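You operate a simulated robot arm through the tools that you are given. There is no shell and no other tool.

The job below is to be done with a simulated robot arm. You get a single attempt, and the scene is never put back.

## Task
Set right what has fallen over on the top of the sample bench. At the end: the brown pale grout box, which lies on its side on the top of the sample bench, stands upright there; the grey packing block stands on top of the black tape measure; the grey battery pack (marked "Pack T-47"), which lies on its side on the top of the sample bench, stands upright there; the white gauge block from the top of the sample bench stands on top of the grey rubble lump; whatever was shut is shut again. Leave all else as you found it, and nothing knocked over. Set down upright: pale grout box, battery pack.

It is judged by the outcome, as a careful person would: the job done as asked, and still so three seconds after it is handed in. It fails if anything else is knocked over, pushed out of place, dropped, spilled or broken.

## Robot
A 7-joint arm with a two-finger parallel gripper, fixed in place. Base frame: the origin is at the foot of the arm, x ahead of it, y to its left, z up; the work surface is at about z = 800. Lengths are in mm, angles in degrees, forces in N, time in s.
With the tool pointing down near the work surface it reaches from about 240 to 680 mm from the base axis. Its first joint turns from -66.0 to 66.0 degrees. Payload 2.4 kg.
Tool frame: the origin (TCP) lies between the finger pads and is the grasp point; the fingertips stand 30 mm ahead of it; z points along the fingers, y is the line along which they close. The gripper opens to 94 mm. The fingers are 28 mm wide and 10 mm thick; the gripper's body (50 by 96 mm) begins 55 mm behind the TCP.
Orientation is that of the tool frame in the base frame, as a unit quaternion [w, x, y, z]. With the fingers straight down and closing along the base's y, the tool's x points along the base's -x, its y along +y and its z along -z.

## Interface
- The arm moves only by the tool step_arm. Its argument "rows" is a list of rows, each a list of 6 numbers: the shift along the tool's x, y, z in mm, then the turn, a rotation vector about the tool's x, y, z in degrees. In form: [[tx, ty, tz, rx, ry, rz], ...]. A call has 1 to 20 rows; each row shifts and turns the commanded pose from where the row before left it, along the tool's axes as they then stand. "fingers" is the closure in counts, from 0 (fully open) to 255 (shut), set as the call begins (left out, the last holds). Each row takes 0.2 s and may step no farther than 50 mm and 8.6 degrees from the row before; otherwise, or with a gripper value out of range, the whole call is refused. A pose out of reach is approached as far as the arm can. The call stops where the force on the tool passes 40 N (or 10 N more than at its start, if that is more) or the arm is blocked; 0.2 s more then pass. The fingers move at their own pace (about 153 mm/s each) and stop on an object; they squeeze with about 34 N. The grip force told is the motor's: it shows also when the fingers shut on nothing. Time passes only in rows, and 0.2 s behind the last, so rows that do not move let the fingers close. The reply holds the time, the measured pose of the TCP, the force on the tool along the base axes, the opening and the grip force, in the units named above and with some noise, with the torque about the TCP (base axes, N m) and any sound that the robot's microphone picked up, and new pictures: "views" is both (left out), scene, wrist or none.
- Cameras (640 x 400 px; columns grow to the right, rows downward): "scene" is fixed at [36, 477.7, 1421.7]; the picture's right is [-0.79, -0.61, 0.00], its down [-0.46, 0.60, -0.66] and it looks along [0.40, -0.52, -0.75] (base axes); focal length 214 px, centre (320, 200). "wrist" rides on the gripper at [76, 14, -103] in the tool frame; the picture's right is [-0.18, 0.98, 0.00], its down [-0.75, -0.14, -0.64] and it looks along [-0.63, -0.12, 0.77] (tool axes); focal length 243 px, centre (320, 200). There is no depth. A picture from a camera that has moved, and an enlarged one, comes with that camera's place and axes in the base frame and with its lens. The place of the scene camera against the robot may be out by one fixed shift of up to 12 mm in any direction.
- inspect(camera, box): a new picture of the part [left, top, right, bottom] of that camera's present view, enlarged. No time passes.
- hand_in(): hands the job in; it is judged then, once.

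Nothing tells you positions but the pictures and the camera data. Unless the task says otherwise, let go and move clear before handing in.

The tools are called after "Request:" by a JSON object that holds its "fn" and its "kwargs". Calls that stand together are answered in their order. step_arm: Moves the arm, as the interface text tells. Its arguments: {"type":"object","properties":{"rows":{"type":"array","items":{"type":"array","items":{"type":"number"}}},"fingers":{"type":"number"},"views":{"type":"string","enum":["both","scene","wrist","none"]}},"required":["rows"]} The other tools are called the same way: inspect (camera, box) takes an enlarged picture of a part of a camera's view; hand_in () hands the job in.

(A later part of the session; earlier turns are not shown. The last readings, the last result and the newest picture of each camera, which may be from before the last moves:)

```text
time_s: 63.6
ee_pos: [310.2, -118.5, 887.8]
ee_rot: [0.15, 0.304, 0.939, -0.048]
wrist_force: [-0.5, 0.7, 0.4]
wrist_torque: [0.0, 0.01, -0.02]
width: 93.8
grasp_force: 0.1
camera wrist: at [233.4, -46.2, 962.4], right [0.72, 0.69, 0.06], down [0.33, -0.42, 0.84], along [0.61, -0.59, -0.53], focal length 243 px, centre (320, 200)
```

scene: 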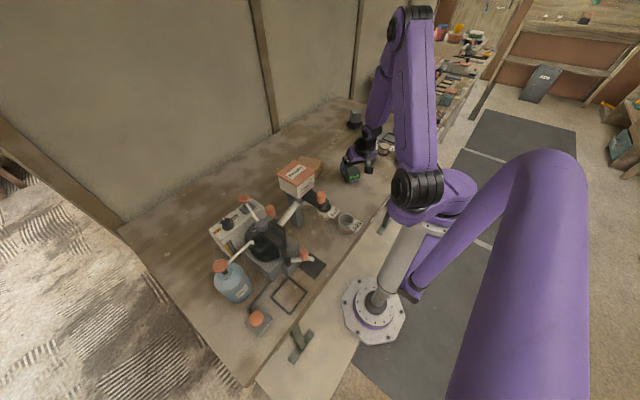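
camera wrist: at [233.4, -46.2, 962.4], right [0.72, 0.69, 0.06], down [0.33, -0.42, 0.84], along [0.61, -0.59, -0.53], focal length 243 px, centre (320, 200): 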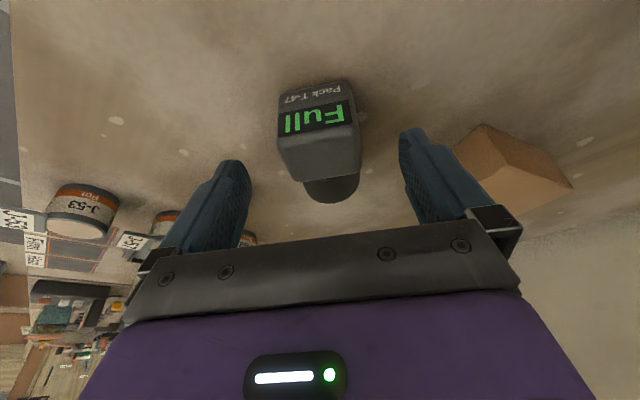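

Request:
{"fn": "step_arm", "kwargs": {"rows": [[-0.8, -1.2, 18, 0, 0, 0], [0, 0, 18, 0, 0, 0], [-0.5, 0, 17, 0, 0, 0], [0, 0, 0, 0, 0, 0]], "views": "both"}}

Request:
{"fn": "inspect", "kwargs": {"camera": "scene", "box": [330, 150, 374, 195]}}

```text
time_s: 64.6
ee_pos: [323.8, -131.7, 837.1]
ee_rot: [0.15, 0.305, 0.939, -0.048]
wrist_force: [-0.1, 0.0, -0.1]
wrist_torque: [-0.04, 0.0, -0.03]
width: 93.9
grasp_force: 0.0
camera wrist: at [247.1, -59.1, 911.4], right [0.72, 0.69, 0.06], down [0.33, -0.42, 0.84], along [0.61, -0.59, -0.53], focal length 243 px, centre (320, 200)
```

scene: 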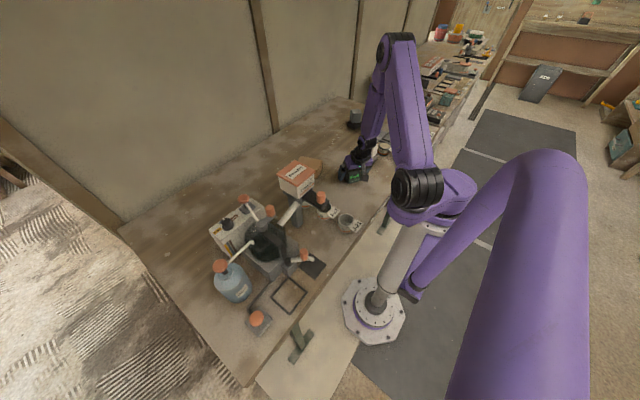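
wrist: 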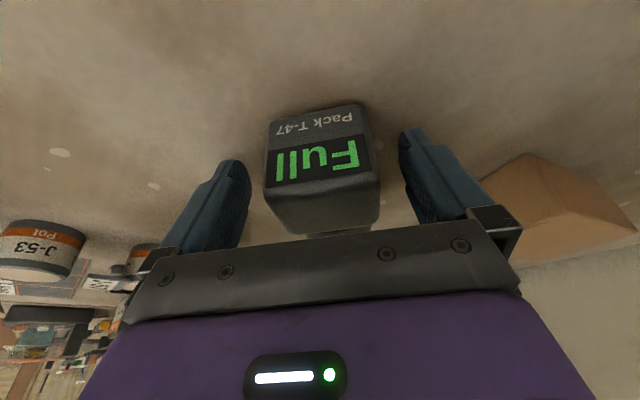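

```text
8.89 times, centred on (352, 172) of scene
camera zoom: at [36.0, 477.7, 1421.7], right [-0.79, -0.61, 0.0], down [-0.46, 0.6, -0.66], along [0.4, -0.52, -0.75], focal length 1906 px, centre (36, 444)
```

zoom: 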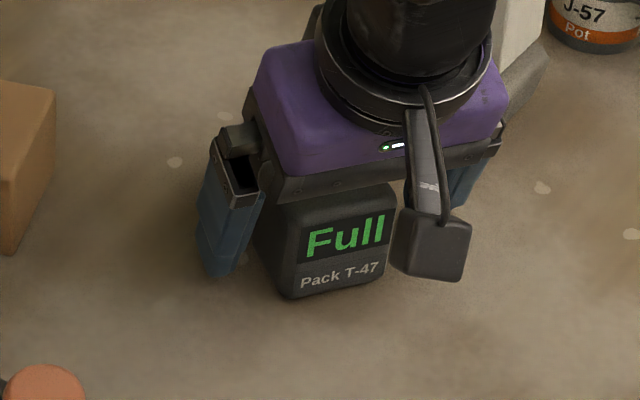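

The pack is between the fingers. Close.

Request:
{"fn": "step_arm", "kwargs": {"rows": [[0, 0, 0, 0, 0, 0], [0, 0, 0, 0, 0, 0], [0, 0, 0, 0, 0, 0]], "fingers": 255, "views": "wrist"}}

```text
time_s: 65.4
ee_pos: [323.8, -131.9, 836.8]
ee_rot: [0.15, 0.303, 0.94, -0.049]
wrist_force: [0.9, 0.2, 0.0]
wrist_torque: [0.02, -0.08, 0.04]
width: 58.2
grasp_force: 34.3
camera wrist: at [247.1, -59.1, 911.6], right [0.72, 0.69, 0.06], down [0.33, -0.42, 0.84], along [0.61, -0.59, -0.53], focal length 243 px, centre (320, 200)
```

wrist: 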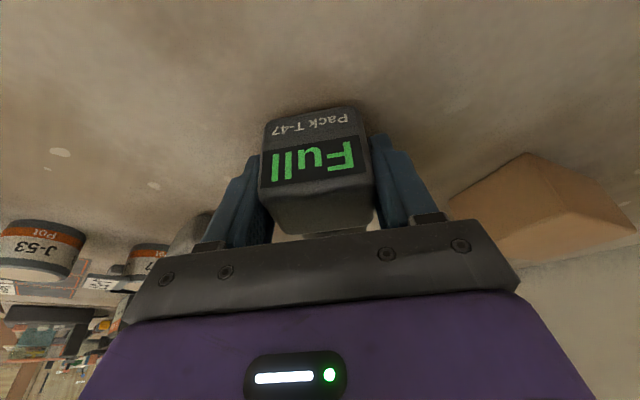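

Gripped. Lift and move outward.

Request:
{"fn": "step_arm", "kwargs": {"rows": [[-6.2, 0, -19, 0, 0, 0], [-12.4, 0, -38, 0, 0, 0], [-12.4, 0, -38, 0, 0, 0], [-12.4, 0, -38, 0, 0, 0], [-12.4, 0, -38, 0, 0, 0], [-37, 11, 12, 0, 0, 0], [-37, 11, 12, 0, 0, 0], [0, 0, 0, 0, 0, 0]], "views": "both"}}

```text
time_s: 67.2
ee_pos: [393.6, -154.8, 965.0]
ee_rot: [0.15, 0.304, 0.939, -0.049]
wrist_force: [0.3, 0.1, -2.9]
wrist_torque: [0.03, 0.03, -0.02]
width: 58.4
grasp_force: 34.1
out of reach, approached as far as the arm can: row 4, 5, 6
camera wrist: at [317.8, -82.2, 1039.7], right [0.72, 0.69, 0.06], down [0.34, -0.42, 0.84], along [0.61, -0.59, -0.53], focal length 243 px, centre (320, 200)
```

scene: 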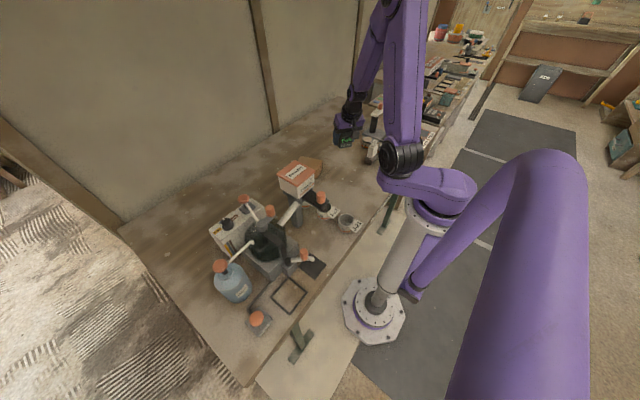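
wrist: 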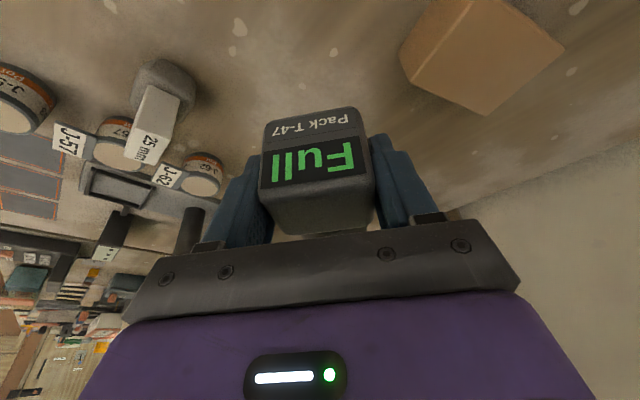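

Holding the pack. Now I'll bring the tool vertical, move a bit farther out, then yaw.

Request:
{"fn": "step_arm", "kwargs": {"rows": [[0, 0, 0, 0, 6, 0], [0, 0, 0, 0, 6, 0], [0, 0, 0, 0, 6, 0], [-33, 2.3, -15, 0, 0, 0], [-33, 2.3, -15, 0, 0, 0], [0, 0, 0, 0, 0, 0]], "views": "none"}}

Request:
{"fn": "step_arm", "kwargs": {"rows": [[0, 0, 0, 0, 0, 8.06], [0, 0, 0, 0, 0, 8.06], [0, 0, 0, 0, 0, 8.06], [0, 0, 0, 0, 0, 8.06], [0, 0, 0, 0, 0, 8.06], [0, 0, 0, 0, 0, 8.06], [0, 0, 0, 0, 0, 8.06], [0, 0, 0, 0, 0, 8.06], [0, 0, 0, 0, 0, 8.06], [0, 0, 0, 0, 0, 8.06], [0, 0, 0, 0, 0, 8.06], [0, 0, 0, 0, 0, 8.06], [0, 0, 0, 0, 0, 8.06], [0, 0, 0, 0, 0, 8.06], [0, 0, 0, 0, 0, 8.06], [0, 0, 0, 0, 0, 8.06], [0, 0, 0, 0, 0, 0]], "views": "both"}}

```text
time_s: 68.6
ee_pos: [452.0, -190.6, 994.7]
ee_rot: [0.001, 0.309, 0.951, 0.0]
wrist_force: [0.8, -0.9, -2.8]
wrist_torque: [0.04, 0.06, 0.01]
width: 58.3
grasp_force: 34.1
```

```text
time_s: 72.2
ee_pos: [450.9, -190.5, 996.4]
ee_rot: [0.001, 0.991, 0.131, 0.001]
wrist_force: [0.7, -0.5, -2.5]
wrist_torque: [-0.02, -0.03, 0.04]
width: 58.1
grasp_force: 34.0
camera wrist: at [527.3, -185.1, 1099.2], right [0.08, -1.0, 0.0], down [-0.77, -0.06, 0.64], along [-0.64, -0.05, -0.77], focal length 243 px, centre (320, 200)
```

scene: 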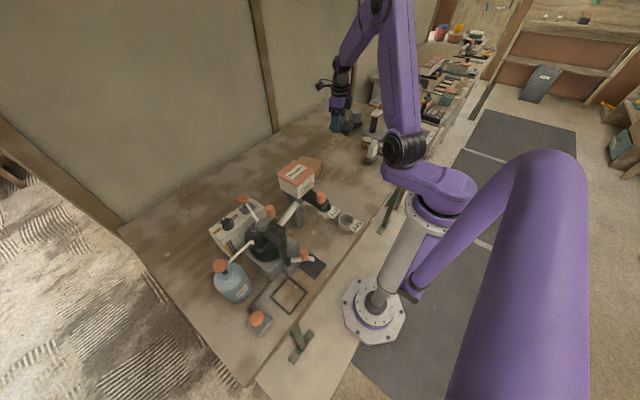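
wrist: 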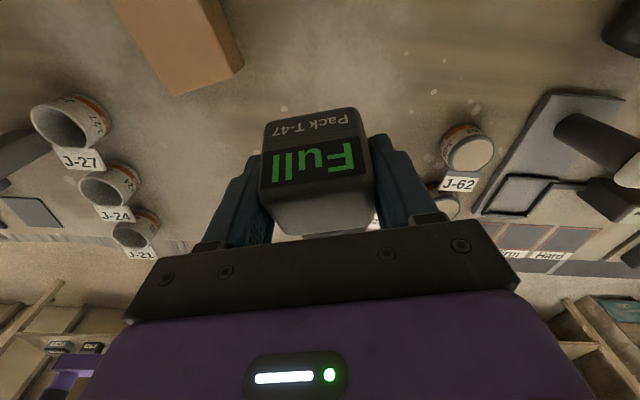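

Screen side faces outward and the orientation is as planned. Now I'll rotate the tool by 72°, which brings the screen up and the cylinder down.

Request:
{"fn": "step_arm", "kwargs": {"rows": [[0, 0, 0, 0, 8, 0], [0, 0, 0, 0, 8, 0], [0, 0, 0, 0, 8, 0], [0, 0, 0, 0, 8, 0], [0, 0, 0, 0, 8, 0], [0, 0, 0, 0, 0, 0]], "views": "both"}}

```text
time_s: 73.6
ee_pos: [451.2, -190.8, 995.2]
ee_rot: [-0.044, 0.931, 0.123, 0.341]
wrist_force: [0.4, 0.6, -3.2]
wrist_torque: [0.02, 0.03, -0.02]
width: 58.0
grasp_force: 33.8
camera wrist: at [446.1, -206.2, 1123.5], right [0.12, -0.99, -0.12], down [-0.99, -0.12, 0.0], along [-0.02, 0.12, -0.99], focal length 243 px, centre (320, 200)
```

scene: 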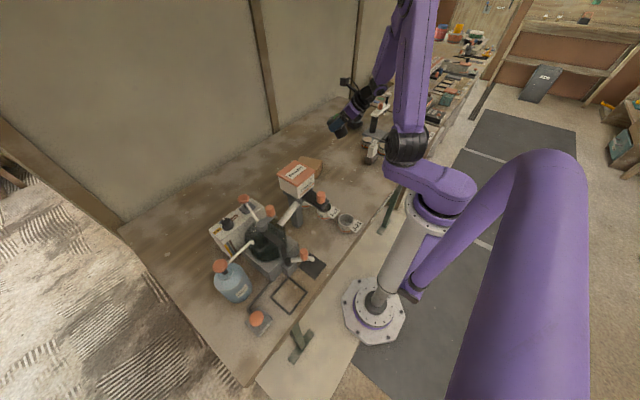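
wrist: 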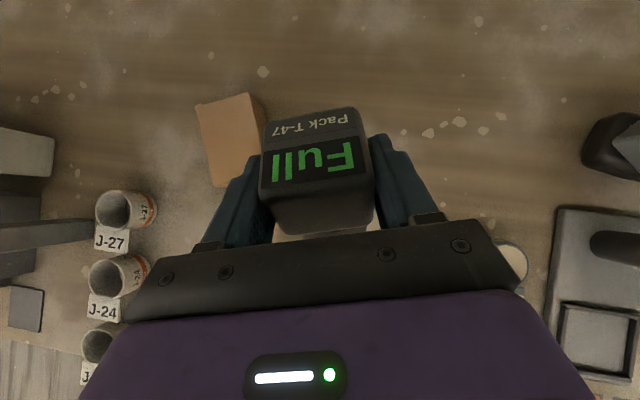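

Request:
{"fn": "step_arm", "kwargs": {"rows": [[0, 0, 0, 0, 8, 0], [0, 0, 0, 0, 8, 0], [0, 0, 0, 0, 8, 0], [0, 0, 0, 0, 8, 0], [0, 0, 0, 0, 0, 0]], "views": "both"}}

Request:
{"fn": "inspect", "kwargs": {"camera": "scene", "box": [315, 80, 385, 150]}}

```text
time_s: 74.8
ee_pos: [451.1, -191.0, 994.7]
ee_rot: [-0.077, 0.801, 0.107, 0.584]
wrist_force: [0.2, 0.8, -4.3]
wrist_torque: [-0.04, 0.0, -0.03]
width: 58.2
grasp_force: 34.1
camera wrist: at [382.3, -224.1, 1099.9], right [0.2, -0.96, -0.17], down [-0.85, -0.08, -0.52], along [0.49, 0.25, -0.84], focal length 243 px, centre (320, 200)
```

scene: 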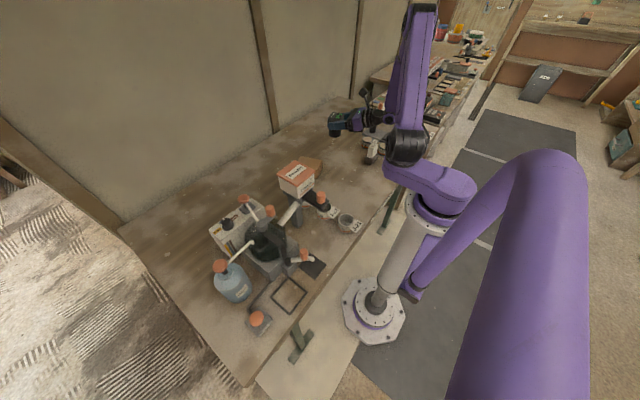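
wrist: 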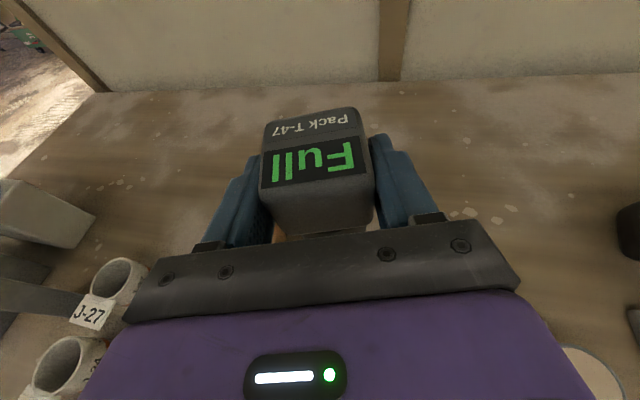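

```text
5.71 times, centred on (350, 115) of scene
camera zoom: at [36.1, 477.7, 1421.7], right [-0.79, -0.61, 0.0], down [-0.46, 0.6, -0.66], along [0.4, -0.52, -0.75], focal length 1226 px, centre (149, 686)
```

zoom: 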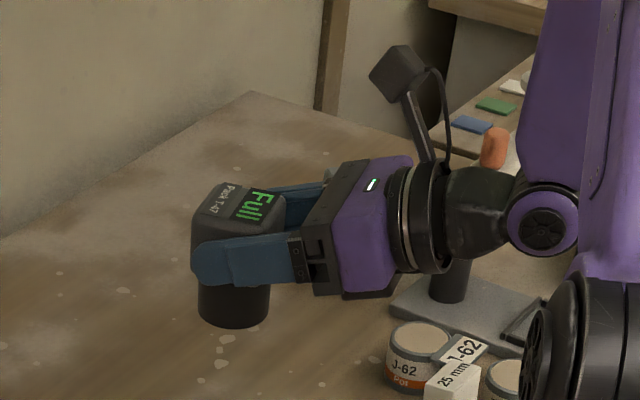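

The pack is upright with the screen on top. I'll move to a free spot at about (425,-155), clear of the gauge stack and the grout box, and start lowering.

Request:
{"fn": "step_arm", "kwargs": {"rows": [[-4.7, -41.6, -15, 0, 0, 0], [-38.1, 0, 12.2, 0, 0, 0], [-30, 0, 9.6, 0, 0, 0], [0, 0, 0, 0, 0, 0]], "views": "both"}}

Request:
{"fn": "inspect", "kwargs": {"camera": "scene", "box": [310, 100, 400, 190]}}

```text
time_s: 75.8
ee_pos: [425.0, -155.6, 922.2]
ee_rot: [-0.077, 0.801, 0.107, 0.584]
wrist_force: [-0.1, -0.8, -2.8]
wrist_torque: [-0.02, 0.02, 0.0]
width: 58.3
grasp_force: 33.6
camera wrist: at [356.3, -188.8, 1027.7], right [0.2, -0.96, -0.17], down [-0.85, -0.08, -0.52], along [0.49, 0.25, -0.84], focal length 243 px, centre (320, 200)
```

scene: 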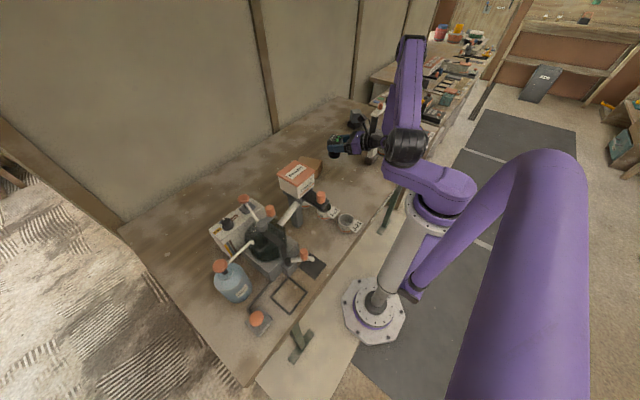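
wrist: 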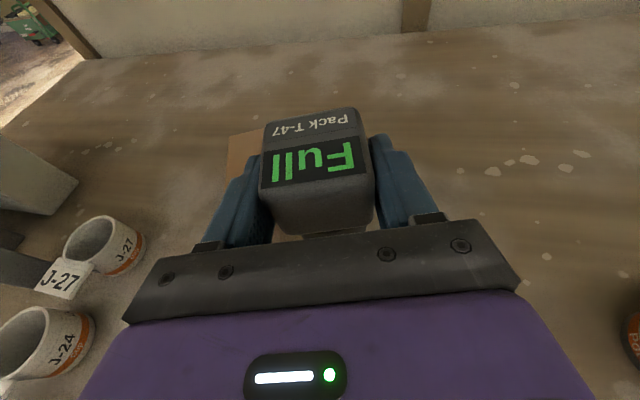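

```text
4.44 times, centred on (355, 145) of scene
camera zoom: at [36.0, 477.7, 1421.7], right [-0.79, -0.61, 0.0], down [-0.46, 0.6, -0.66], along [0.4, -0.52, -0.75], focal length 953 px, centre (164, 444)
```

zoom: 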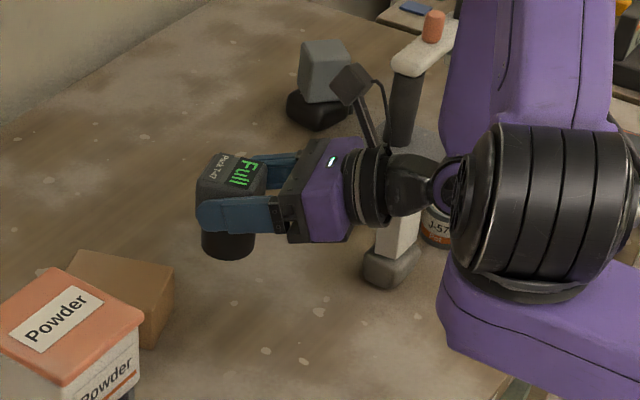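

Request:
{"fn": "step_arm", "kwargs": {"rows": [[-17.1, 0, 5.5, 0, 0, 0], [-17.1, 0, 5.5, 0, 0, 0], [-11.4, 0, 3.7, 0, 0, 0], [0, 0, 0, 0, 0, 0]], "views": "both"}}

Request:
{"fn": "inspect", "kwargs": {"camera": "scene", "box": [310, 100, 400, 190]}}

```text
time_s: 76.8
ee_pos: [425.3, -155.2, 875.5]
ee_rot: [-0.078, 0.801, 0.107, 0.584]
wrist_force: [0.0, 0.1, -3.5]
wrist_torque: [-0.01, -0.01, -0.02]
width: 58.1
grasp_force: 33.5
camera wrist: at [356.7, -188.1, 979.5], right [0.2, -0.96, -0.17], down [-0.85, -0.08, -0.52], along [0.49, 0.25, -0.84], focal length 243 px, centre (320, 200)
```

scene: 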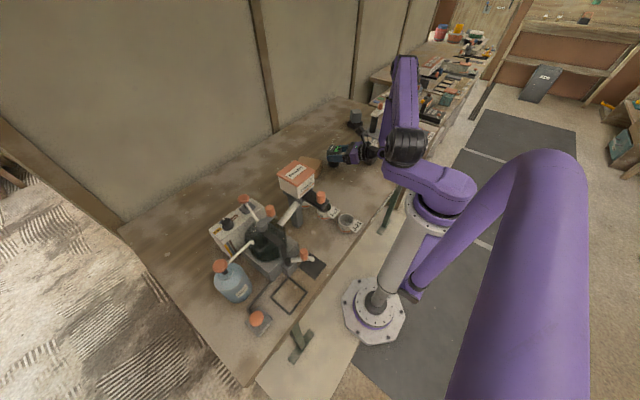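
wrist: 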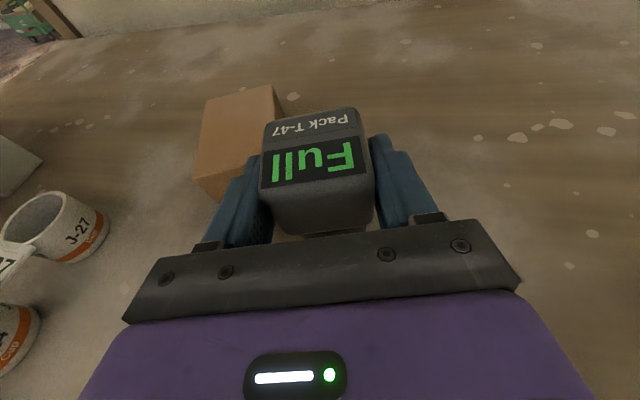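

```text
4.44 times, centred on (355, 145) of scene
camera zoom: at [36.0, 477.7, 1421.7], right [-0.79, -0.61, 0.0], down [-0.46, 0.6, -0.66], along [0.4, -0.52, -0.75], focal length 953 px, centre (164, 444)
```

zoom: 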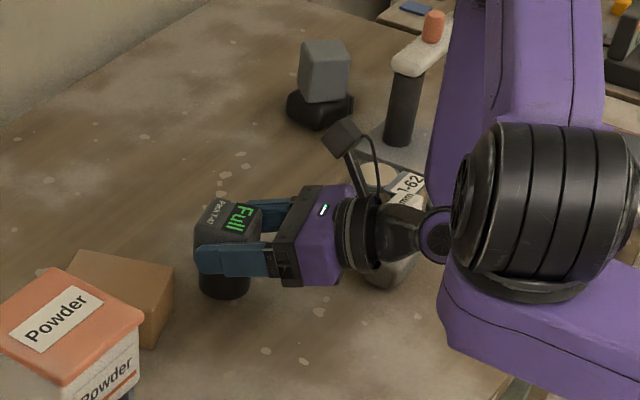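

Request:
{"fn": "step_arm", "kwargs": {"rows": [[-2.86, 0, 0.92, 0, 0, 0], [-2.86, 0, 0.92, 0, 0, 0], [-2.86, 0, 0.92, 0, 0, 0], [0, 0, 0, 0, 0, 0]], "views": "none"}}

Request:
{"fn": "step_arm", "kwargs": {"rows": [[-2.4, 0, 0.77, 0, 0, 0], [0, 0, 0, 0, 0, 0]], "views": "none"}}

Request:
{"fn": "step_arm", "kwargs": {"rows": [[-2, 0, 0.64, 0, 0, 0], [0, 0, 0, 0, 0, 0]], "views": "scene"}}

Request:
{"fn": "inspect", "kwargs": {"camera": "scene", "box": [310, 100, 400, 190]}}

```text
time_s: 77.8
ee_pos: [424.7, -154.7, 865.3]
ee_rot: [-0.077, 0.801, 0.107, 0.584]
wrist_force: [-0.2, -0.4, -2.7]
wrist_torque: [-0.02, 0.02, -0.03]
width: 58.0
grasp_force: 33.7
```

```text
time_s: 78.4
ee_pos: [425.6, -154.5, 864.7]
ee_rot: [-0.076, 0.802, 0.107, 0.583]
wrist_force: [-0.2, -0.7, -3.6]
wrist_torque: [-0.03, 0.02, -0.01]
width: 58.3
grasp_force: 34.6
```

```text
time_s: 79.0
ee_pos: [425.3, -154.9, 862.7]
ee_rot: [-0.076, 0.801, 0.107, 0.584]
wrist_force: [0.5, 0.0, -3.3]
wrist_torque: [0.0, 0.05, 0.04]
width: 58.3
grasp_force: 33.8
```

scene: 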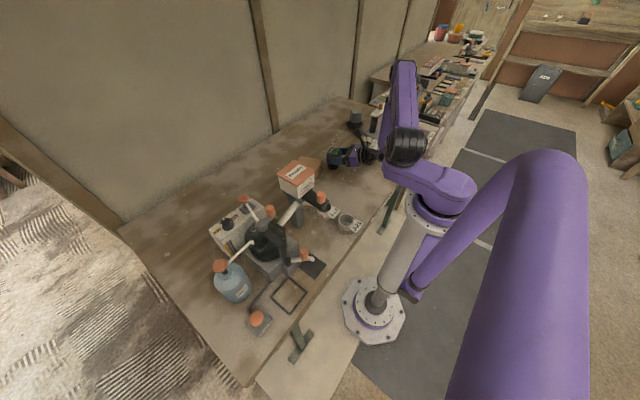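

```text
4.44 times, centred on (355, 145) of scene
camera zoom: at [36.0, 477.7, 1421.7], right [-0.79, -0.61, 0.0], down [-0.46, 0.6, -0.66], along [0.4, -0.52, -0.75], focal length 953 px, centre (164, 444)
```

zoom: 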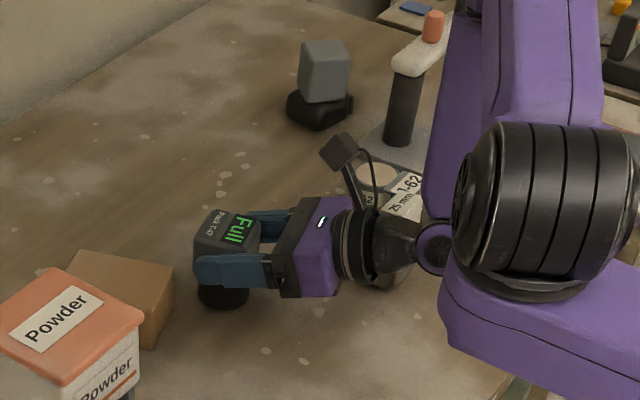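

Request:
{"fn": "step_arm", "kwargs": {"rows": [[-2, 0, 0.64, 0, 0, 0], [0, 0, 0, 0, 0, 0]], "views": "none"}}

Request:
{"fn": "step_arm", "kwargs": {"rows": [[-2, 0, 0.64, 0, 0, 0], [0, 0, 0, 0, 0, 0]], "views": "none"}}

Request:
{"fn": "step_arm", "kwargs": {"rows": [[-2, 0, 0.64, 0, 0, 0], [0, 0, 0, 0, 0, 0]], "views": "none"}}

```text
time_s: 79.6
ee_pos: [423.9, -155.0, 859.3]
ee_rot: [-0.077, 0.801, 0.106, 0.584]
wrist_force: [-1.1, 0.8, 0.5]
wrist_torque: [0.01, 0.1, -0.03]
width: 58.3
grasp_force: 33.7
```

```text
time_s: 80.2
ee_pos: [425.5, -154.8, 860.9]
ee_rot: [-0.076, 0.8, 0.107, 0.585]
wrist_force: [-3.4, 3.4, 27.6]
wrist_torque: [-0.04, 0.41, -0.04]
width: 58.4
grasp_force: 34.1
```

```text
time_s: 80.8
ee_pos: [424.8, -155.5, 857.6]
ee_rot: [-0.075, 0.8, 0.106, 0.586]
wrist_force: [0.4, 3.3, 26.8]
wrist_torque: [0.09, 0.08, 0.01]
width: 58.3
grasp_force: 33.7
```

Contact reached. I'll ease off the load and look before releasing.

Request:
{"fn": "step_arm", "kwargs": {"rows": [[1.5, 0, -0.48, 0, 0, 0], [0, 0, 0, 0, 0, 0]], "views": "both"}}

Request:
{"fn": "inspect", "kwargs": {"camera": "scene", "box": [320, 130, 364, 180]}}

```text
time_s: 81.4
ee_pos: [425.4, -156.2, 855.8]
ee_rot: [-0.077, 0.8, 0.106, 0.585]
wrist_force: [4.8, 1.0, 10.4]
wrist_torque: [0.11, -0.67, -0.02]
width: 58.1
grasp_force: 33.7
camera wrist: at [355.9, -187.9, 961.9], right [0.2, -0.96, -0.17], down [-0.85, -0.08, -0.52], along [0.49, 0.25, -0.84], focal length 243 px, centre (320, 200)
```

scene: 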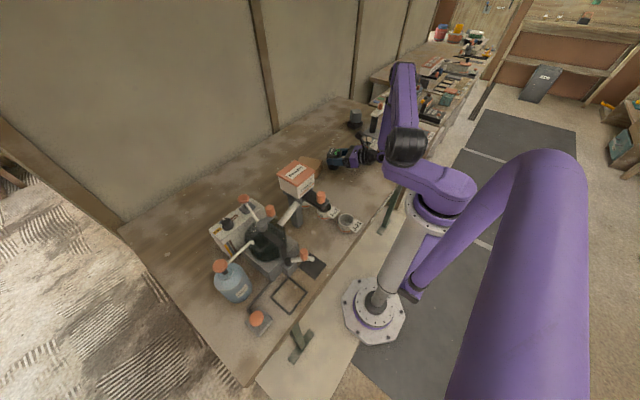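
wrist: 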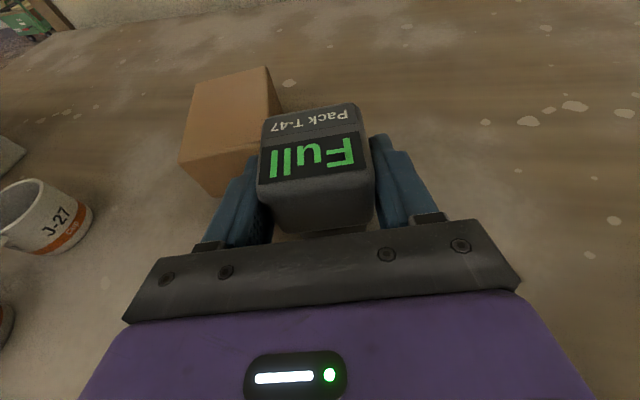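

```text
8.00 times, centred on (342, 155) of scene
camera zoom: at [36.0, 477.8, 1421.7], right [-0.79, -0.61, 0.0], down [-0.46, 0.6, -0.66], along [0.4, -0.52, -0.75], focal length 1716 px, centre (144, 560)
```

zoom: 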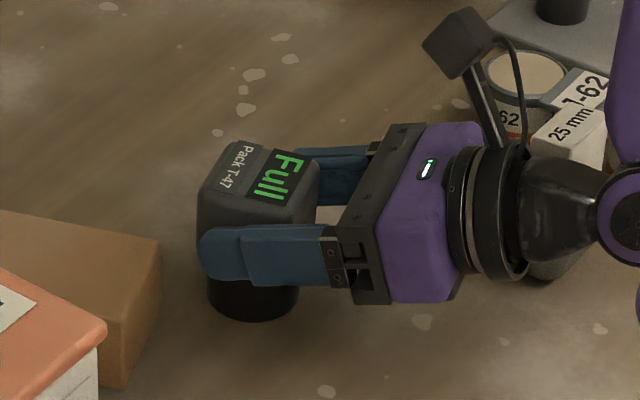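

Request:
{"fn": "step_arm", "kwargs": {"rows": [[0, 0, 0, 0, 0, 0], [0, 0, 0, 0, 0, 0]], "views": "none"}}

```text
time_s: 82.0
ee_pos: [424.7, -155.9, 857.6]
ee_rot: [-0.076, 0.801, 0.107, 0.584]
wrist_force: [4.2, -1.3, 8.8]
wrist_torque: [0.06, -0.57, -0.03]
width: 58.2
grasp_force: 33.9
```

Request:
{"fn": "step_arm", "kwargs": {"rows": [[0.7, 0, -0.2, 0, 0, 0], [0, 0, 0, 0, 0, 0]], "views": "none"}}

```text
time_s: 82.6
ee_pos: [424.3, -154.7, 857.7]
ee_rot: [-0.078, 0.803, 0.106, 0.581]
wrist_force: [0.2, 0.7, -3.4]
wrist_torque: [-0.03, 0.06, -0.01]
width: 58.3
grasp_force: 33.7
```

The pack hangs free less than a millimetre above the bench. Release.

Request:
{"fn": "step_arm", "kwargs": {"rows": [[-0.3, 0, 0.1, 0, 0, 0], [0, 0, 0, 0, 0, 0], [0, 0, 0, 0, 0, 0]], "fingers": 50, "views": "both"}}

Request:
{"fn": "inspect", "kwargs": {"camera": "scene", "box": [320, 130, 364, 180]}}

```text
time_s: 83.4
ee_pos: [425.2, -154.4, 856.9]
ee_rot: [-0.076, 0.801, 0.106, 0.584]
wrist_force: [-0.6, -0.1, 0.3]
wrist_torque: [0.03, -0.01, -0.01]
width: 75.6
grasp_force: 0.1
camera wrist: at [356.4, -187.9, 962.4], right [0.2, -0.96, -0.17], down [-0.85, -0.08, -0.52], along [0.49, 0.25, -0.84], focal length 243 px, centre (320, 200)
```

scene: 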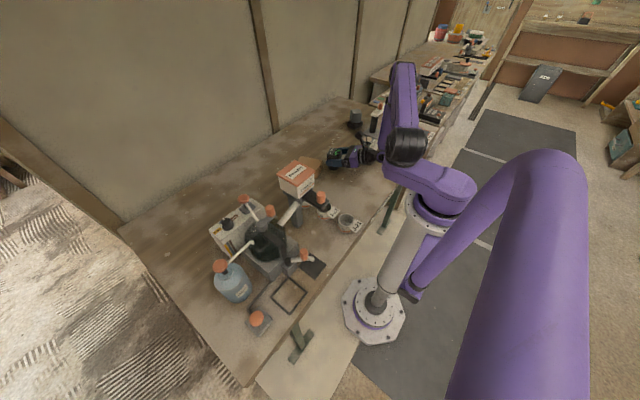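
wrist: 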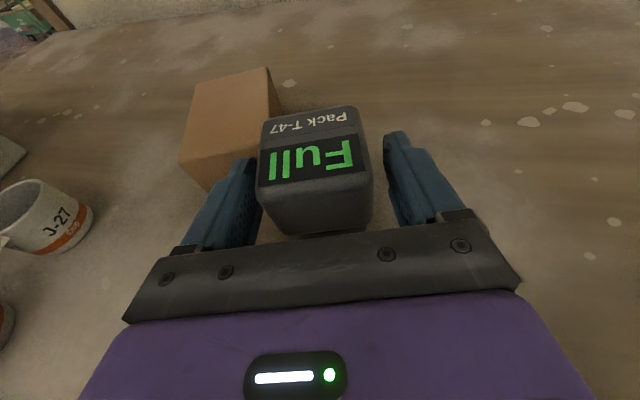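

```text
8.00 times, centred on (342, 155) of scene
camera zoom: at [36.0, 477.7, 1421.7], right [-0.79, -0.61, 0.0], down [-0.46, 0.6, -0.66], along [0.4, -0.52, -0.75], focal length 1716 px, centre (144, 560)
```

zoom: 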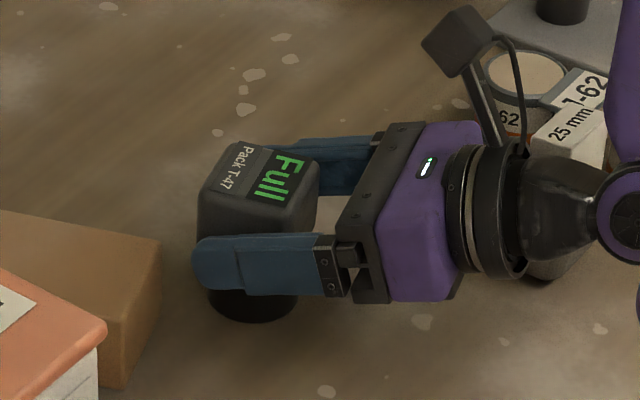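

Standing by itself. I'll centre the fingers and lift straight up, since they only flank the pack.

Request:
{"fn": "step_arm", "kwargs": {"rows": [[0, -2.5, 0, 0, 0, 0], [9.5, 0, -3.1, 0, 0, 0], [19, 0, -6.1, 0, 0, 0], [28.6, 0, -9.2, 0, 0, 0], [38, 0, -12.2, 0, 0, 0], [38, 0, -12.2, 0, 0, 0], [0, 0, 0, 0, 0, 0]], "views": "both"}}

Request:
{"fn": "inspect", "kwargs": {"camera": "scene", "box": [310, 110, 380, 190]}}

```text
time_s: 85.0
ee_pos: [425.1, -152.2, 999.0]
ee_rot: [-0.077, 0.801, 0.106, 0.584]
wrist_force: [-0.5, 0.0, 0.4]
wrist_torque: [-0.02, -0.02, 0.02]
width: 75.6
grasp_force: 0.1
camera wrist: at [356.3, -185.0, 1104.0], right [0.2, -0.96, -0.17], down [-0.85, -0.08, -0.52], along [0.49, 0.25, -0.84], focal length 243 px, centre (320, 200)
```

scene: 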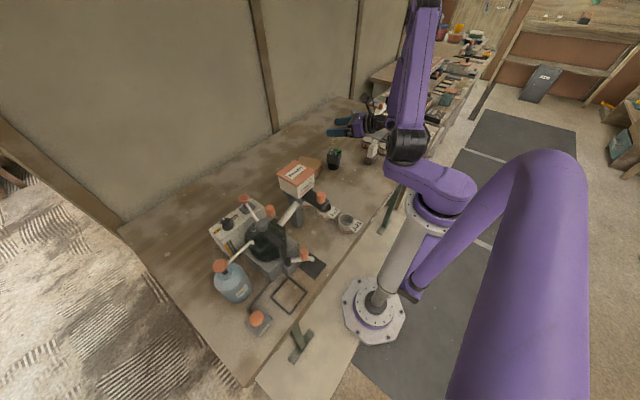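
wrist: 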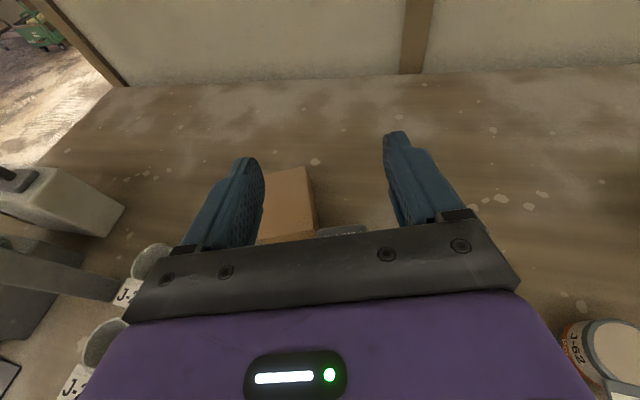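

```text
5.00 times, centred on (345, 150) of scene
camera zoom: at [36.0, 477.7, 1421.7], right [-0.79, -0.61, 0.0], down [-0.46, 0.6, -0.66], along [0.4, -0.52, -0.75], focal length 1072 px, centre (195, 450)
```

zoom: 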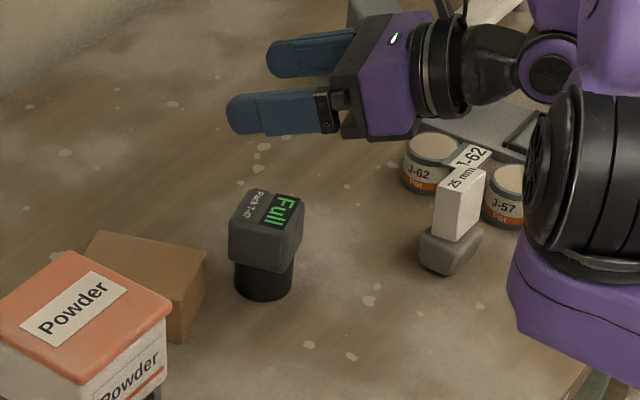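

The pack stands upright with its screen up. Next is the grout box, and I'll check its hidden far end first. I'll return the tool to vertical and look back from beyond the box.

Request:
{"fn": "step_arm", "kwargs": {"rows": [[0, 0, 0, 0, -8, 0], [0, 0, 0, 0, -8, 0], [0, 0, 0, 0, -8, 0], [0, 0, 0, 0, -8, 0], [0, 0, 0, 0, -8, 0], [0, 0, 0, 0, -8, 0], [0, 0, 0, 0, -8, 0], [0, 0, 0, 0, -8, 0], [0, 0, 0, 0, -8, 0], [38.7, -18.6, 0, 0, 0, 0], [38.7, -18.6, 0, 0, 0, 0], [38.7, -18.6, 0, 0, 0, 0], [38.7, -18.6, 0, 0, 0, 0], [0, 0, 0, 0, 0, -5], [0, 0, 0, 0, 0, 0]], "fingers": 0, "views": "both"}}

Request:
{"fn": "inspect", "kwargs": {"camera": "wrist", "box": [230, 20, 410, 200]}}

```text
time_s: 88.2
ee_pos: [555.7, -39.4, 996.5]
ee_rot: [0.001, 0.984, 0.176, 0.002]
wrist_force: [0.1, 0.6, 0.0]
wrist_torque: [-0.02, -0.01, 0.03]
width: 94.1
grasp_force: 0.0
camera wrist: at [631.2, -27.1, 1100.9], right [0.17, -0.99, 0.0], down [-0.76, -0.13, 0.64], along [-0.63, -0.11, -0.77], focal length 243 px, centre (320, 200)
```

scene: 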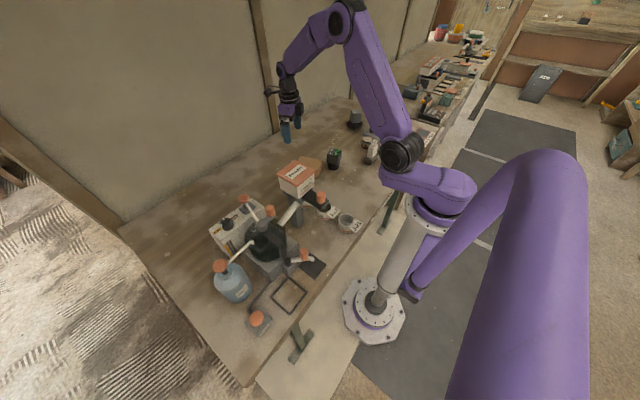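
wrist: 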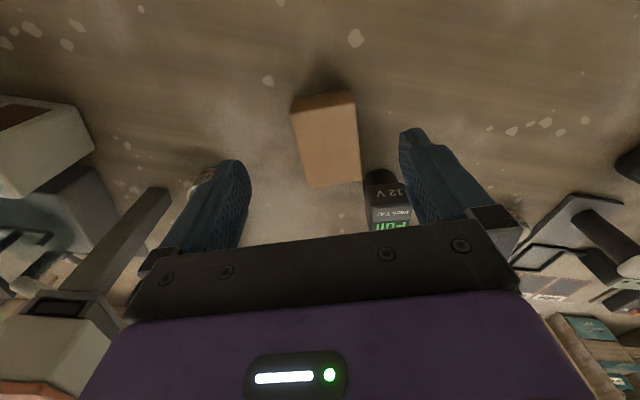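

```text
2.22 times, centred on (320, 110) of wrist
camera zoom: at [631.2, -27.1, 1100.9], right [0.17, -0.99, 0.0], down [-0.76, -0.13, 0.64], along [-0.63, -0.11, -0.77], focal length 539 px, centre (320, 400)
```

zoom: 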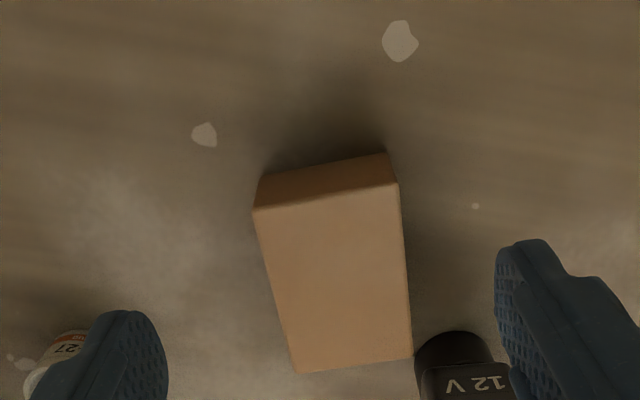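

There's a "12 V" mark on the pack's side. Its reading direction will confirm which way is up.

Request:
{"fn": "inspect", "kwargs": {"camera": "wrist", "box": [355, 160, 425, 240]}}

```text
5.00 times, centred on (390, 200) of wrist
camera zoom: at [631.2, -27.1, 1100.9], right [0.17, -0.99, 0.0], down [-0.76, -0.13, 0.64], along [-0.63, -0.11, -0.77], focal length 1213 px, centre (-30, 200)
```

zoom: 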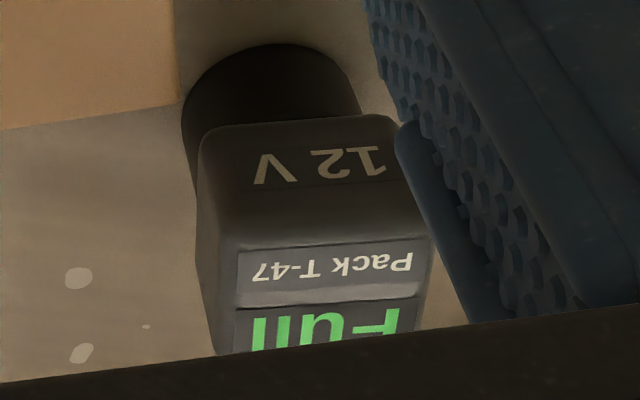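

"12 V" reads upright with the screen on top, so the pack orientation is right. The box is at (498,-59), 100×68×44, long axis 20°. I'll grip across its 68 mm width with an 18° inward tilt, then rotate it upright.

Request:
{"fn": "step_arm", "kwargs": {"rows": [[0, 0, 0, 0, -6, 0], [0, 0, 0, 0, -6, 0], [0, 0, 0, 0, -6, 0], [-0.5, -0.5, 29, 0, 0, 0], [-0.5, -0.5, 29, 0, 0, 0], [0, 0, 0, 0, 0, 0]], "views": "both"}}

Request:
{"fn": "inspect", "kwargs": {"camera": "wrist", "box": [230, 60, 430, 240]}}

```text
time_s: 89.6
ee_pos: [536.2, -44.8, 942.6]
ee_rot: [0.029, 0.973, 0.172, -0.153]
wrist_force: [0.2, -0.2, 0.2]
wrist_torque: [0.0, 0.01, 0.01]
width: 94.0
grasp_force: 0.0
camera wrist: at [638.0, -22.5, 1018.1], right [0.17, -0.98, 0.06], down [-0.54, -0.04, 0.84], along [-0.83, -0.18, -0.54], focal length 243 px, centre (320, 200)
```

scene: 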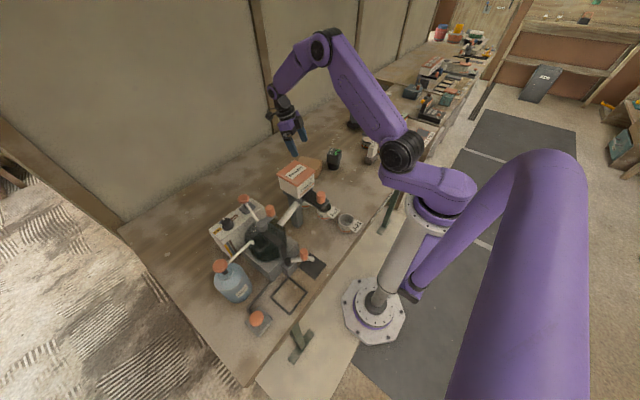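
wrist: 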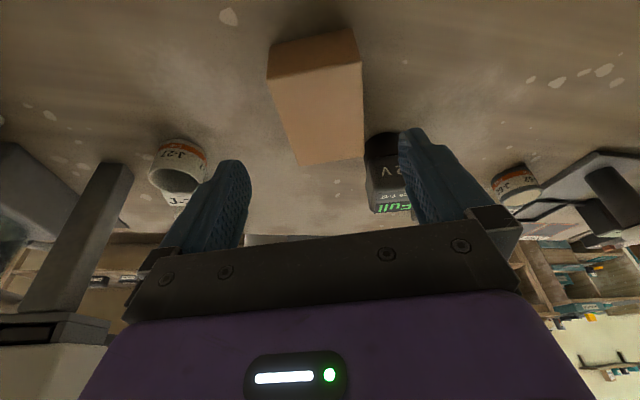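

```text
2.22 times, centred on (330, 150) of wrist
camera zoom: at [638.0, -22.5, 1018.1], right [0.17, -0.98, 0.06], down [-0.54, -0.04, 0.84], along [-0.83, -0.18, -0.54], focal length 539 px, centre (298, 311)
```

zoom: 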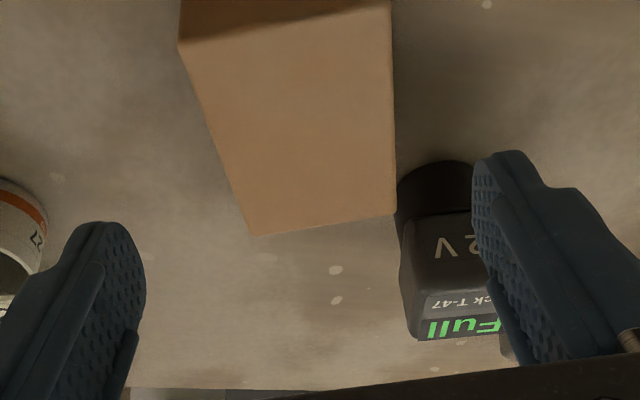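

Request:
{"fn": "step_arm", "kwargs": {"rows": [[-0.7, 0.7, 37, 0, 0, 0], [0, 0, 37, 0, 0, 0], [0, 0, 20, 0, 0, 0], [0, 0, 16, 0, 0, 0], [0, 0, 0, 0, 0, 0]], "views": "both"}}

```text
time_s: 90.8
ee_pos: [503.5, -59.3, 840.2]
ee_rot: [0.028, 0.973, 0.172, -0.153]
wrist_force: [0.3, 0.0, 0.2]
wrist_torque: [-0.01, -0.03, -0.01]
width: 94.1
grasp_force: 0.1
camera wrist: at [606.4, -36.9, 914.9], right [0.17, -0.98, 0.06], down [-0.54, -0.04, 0.84], along [-0.83, -0.18, -0.54], focal length 243 px, centre (320, 200)
```

scene: 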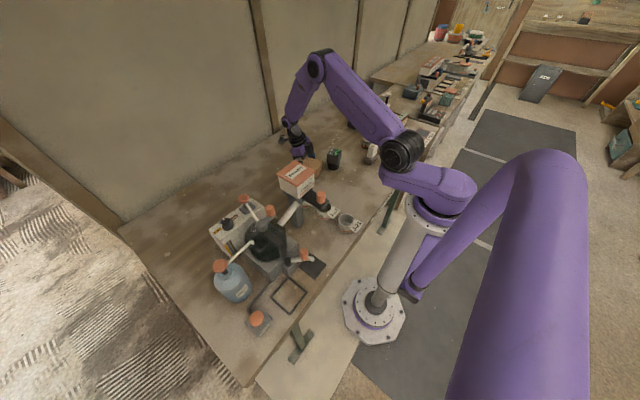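
wrist: 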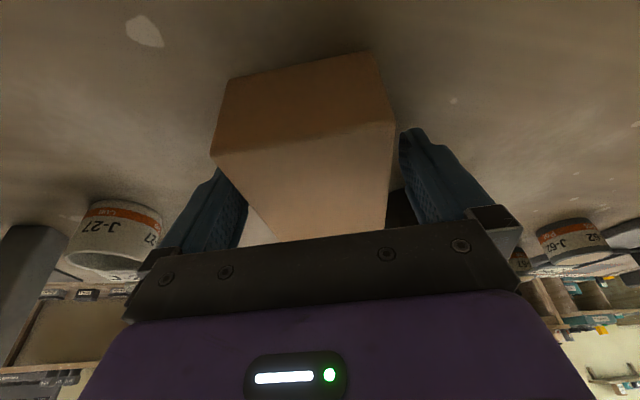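

Request:
{"fn": "step_arm", "kwargs": {"rows": [[0, 0.5, 3, 0, 0, 0], [0, 0, 0, 0, 0, 0]], "views": "none"}}

Request:
{"fn": "step_arm", "kwargs": {"rows": [[0, 0, 0, 0, 0, 0], [0, 0, 0, 0, 0, 0], [0, 0, 0, 0, 0, 0]], "fingers": 255, "views": "wrist"}}

```text
time_s: 91.4
ee_pos: [503.2, -60.1, 835.3]
ee_rot: [0.027, 0.973, 0.171, -0.153]
wrist_force: [-0.3, -0.2, -0.5]
wrist_torque: [-0.02, 0.0, 0.02]
width: 93.9
grasp_force: 0.0
```

```text
time_s: 92.2
ee_pos: [503.7, -59.9, 836.9]
ee_rot: [0.029, 0.972, 0.173, -0.153]
wrist_force: [-0.3, 1.2, -0.5]
wrist_torque: [-0.08, 0.02, 0.04]
width: 74.4
grasp_force: 34.0
camera wrist: at [606.0, -37.5, 911.6], right [0.17, -0.98, 0.06], down [-0.54, -0.04, 0.84], along [-0.83, -0.18, -0.54], focal length 243 px, centre (320, 200)
```

wrist: 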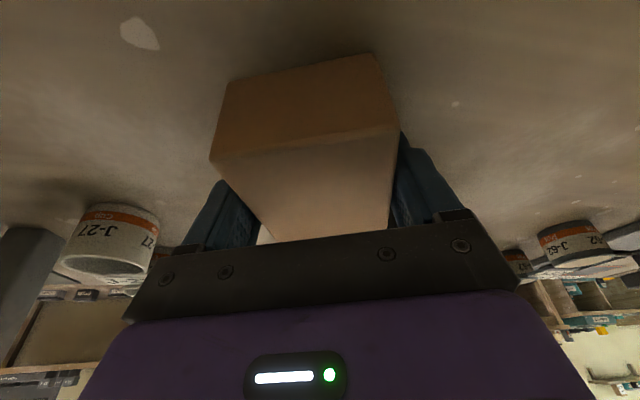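

Gripped at ~73 mm. Lift.

Request:
{"fn": "step_arm", "kwargs": {"rows": [[-6.2, 0, -19, 0, 0, 0], [-12.4, 0, -38, 0, 0, 0], [-12.4, 0, -38, 0, 0, 0], [-12.4, 0, -38, 0, 0, 0], [-12.4, 0, -38, 0, 0, 0], [0, 0, 0, 0, 0, 0]], "views": "both"}}

Request:
{"fn": "inspect", "kwargs": {"camera": "scene", "box": [250, 90, 370, 190]}}

```text
time_s: 93.6
ee_pos: [502.3, -61.0, 1017.4]
ee_rot: [0.028, 0.973, 0.172, -0.153]
wrist_force: [-0.3, 0.2, -4.1]
wrist_torque: [-0.02, 0.01, -0.03]
width: 74.1
grasp_force: 34.0
camera wrist: at [604.3, -38.1, 1092.7], right [0.17, -0.98, 0.06], down [-0.54, -0.04, 0.84], along [-0.83, -0.18, -0.54], focal length 243 px, centre (320, 200)
```

scene: 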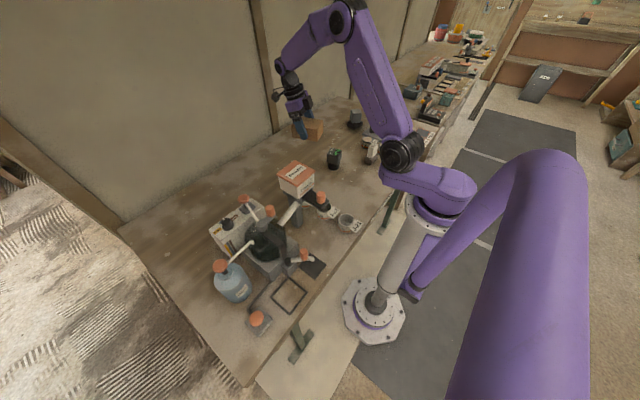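
wrist: 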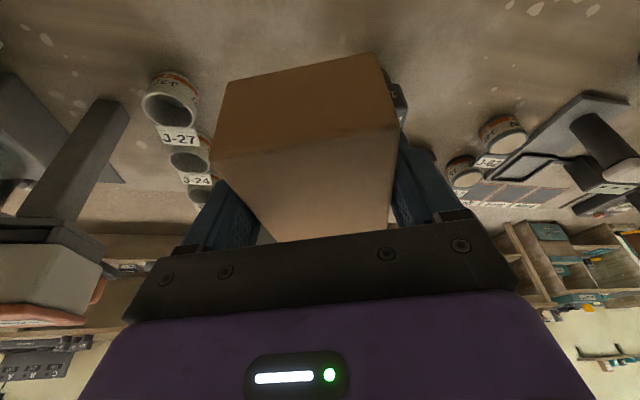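

```text
4.00 times, centred on (310, 140) of scene
camera zoom: at [36.1, 477.7, 1421.7], right [-0.79, -0.61, 0.0], down [-0.46, 0.6, -0.66], along [0.4, -0.52, -0.75], focal length 858 px, centre (360, 440)
```

zoom: 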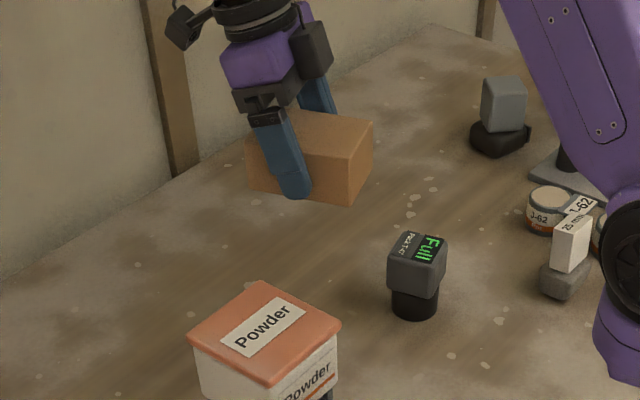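

Weight ~0.4 kg. Before standing it, I'll show its hidden underside to the scene camera in case there's a label.

Request:
{"fn": "step_arm", "kwargs": {"rows": [[0, 0, 0, 0, 6.1, 0], [0, 0, 0, 0, 6.1, 0], [0, 0, 0, 0, 6.1, 0], [0, 0, -25, 0, 0, 0], [0, 0, 0, 0, 0, -8.2], [0, 0, 0, 0, 0, -8.2], [0, 0, 0, 0, 0, -8.2], [0, 0, 0, 0, 0, -8.2], [0, 0, 0, 0, 0, -8.2], [0, 0, 0, 0, 0, -8.2], [0, 0, 0, 0, 0, -8.2], [0, 0, 0, 0, 0, -8.2], [0, 0, 0, 0, 0, -8.2], [0, 0, 0, 0, 0, -8.2], [0, 0, 0, 0, 0, -8.2], [0, 0, 0, 0, 0, 0]], "views": "none"}}

Request:
{"fn": "step_arm", "kwargs": {"rows": [[0, 0, 0, 0, 8, 0], [0, 0, 0, 0, 8, 0], [0, 0, 0, 0, 8, 0], [0, 0, 0, 0, 8, 0], [0, 0, 0, 0, 8, 0], [0, 0, 0, 0, 8, 0], [0, 0, 0, 0, 8, 0], [0, 0, 0, 0, 0, 0]], "views": "both"}}

Request:
{"fn": "inspect", "kwargs": {"camera": "scene", "box": [250, 60, 370, 180]}}

```text
time_s: 97.0
ee_pos: [503.9, -59.8, 1040.5]
ee_rot: [0.002, 0.571, 0.821, 0.003]
wrist_force: [0.3, 0.6, -4.4]
wrist_torque: [0.01, -0.01, 0.0]
width: 73.8
grasp_force: 33.7
```

```text
time_s: 98.8
ee_pos: [502.9, -59.1, 1040.5]
ee_rot: [-0.384, 0.502, 0.726, 0.271]
wrist_force: [0.7, 0.3, -4.2]
wrist_torque: [-0.01, 0.0, 0.0]
width: 74.5
grasp_force: 33.7
camera wrist: at [529.3, -94.1, 1162.0], right [0.96, 0.24, -0.14], down [0.2, -0.94, -0.27], along [-0.2, 0.23, -0.95], focal length 243 px, centre (320, 200)
```

scene: 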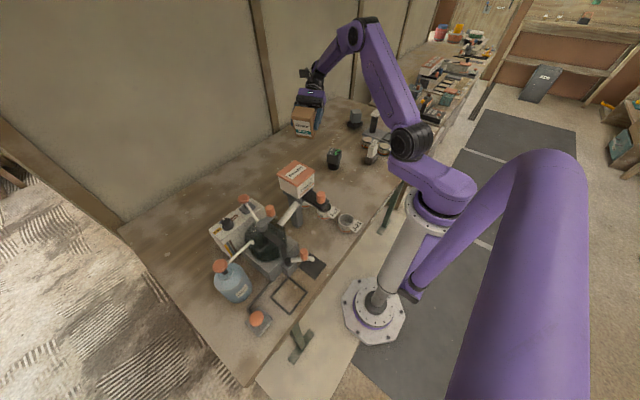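
wrist: 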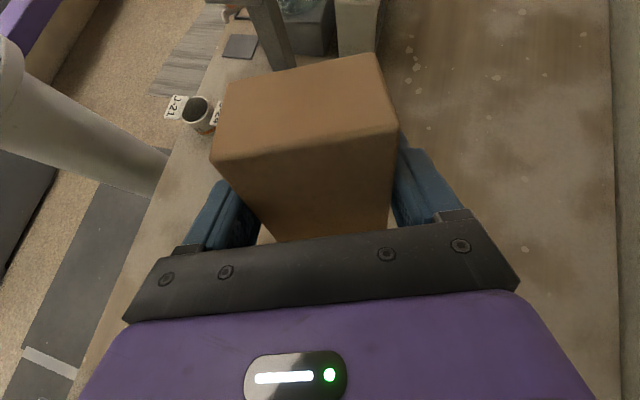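

```text
3.33 times, centred on (310, 120) of scene
camera zoom: at [36.1, 477.7, 1421.7], right [-0.79, -0.61, 0.0], down [-0.46, 0.6, -0.66], along [0.4, -0.52, -0.75], focal length 715 px, centre (353, 467)
```

zoom: 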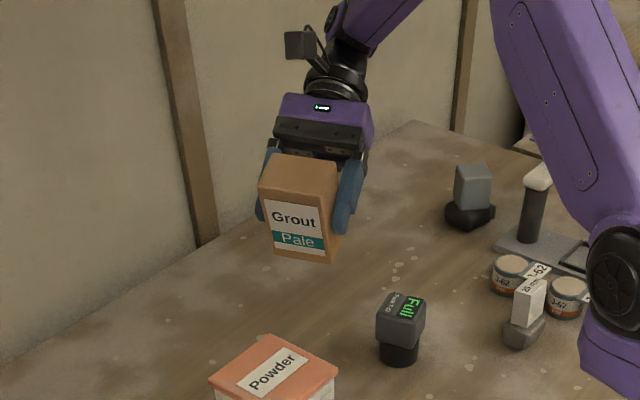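

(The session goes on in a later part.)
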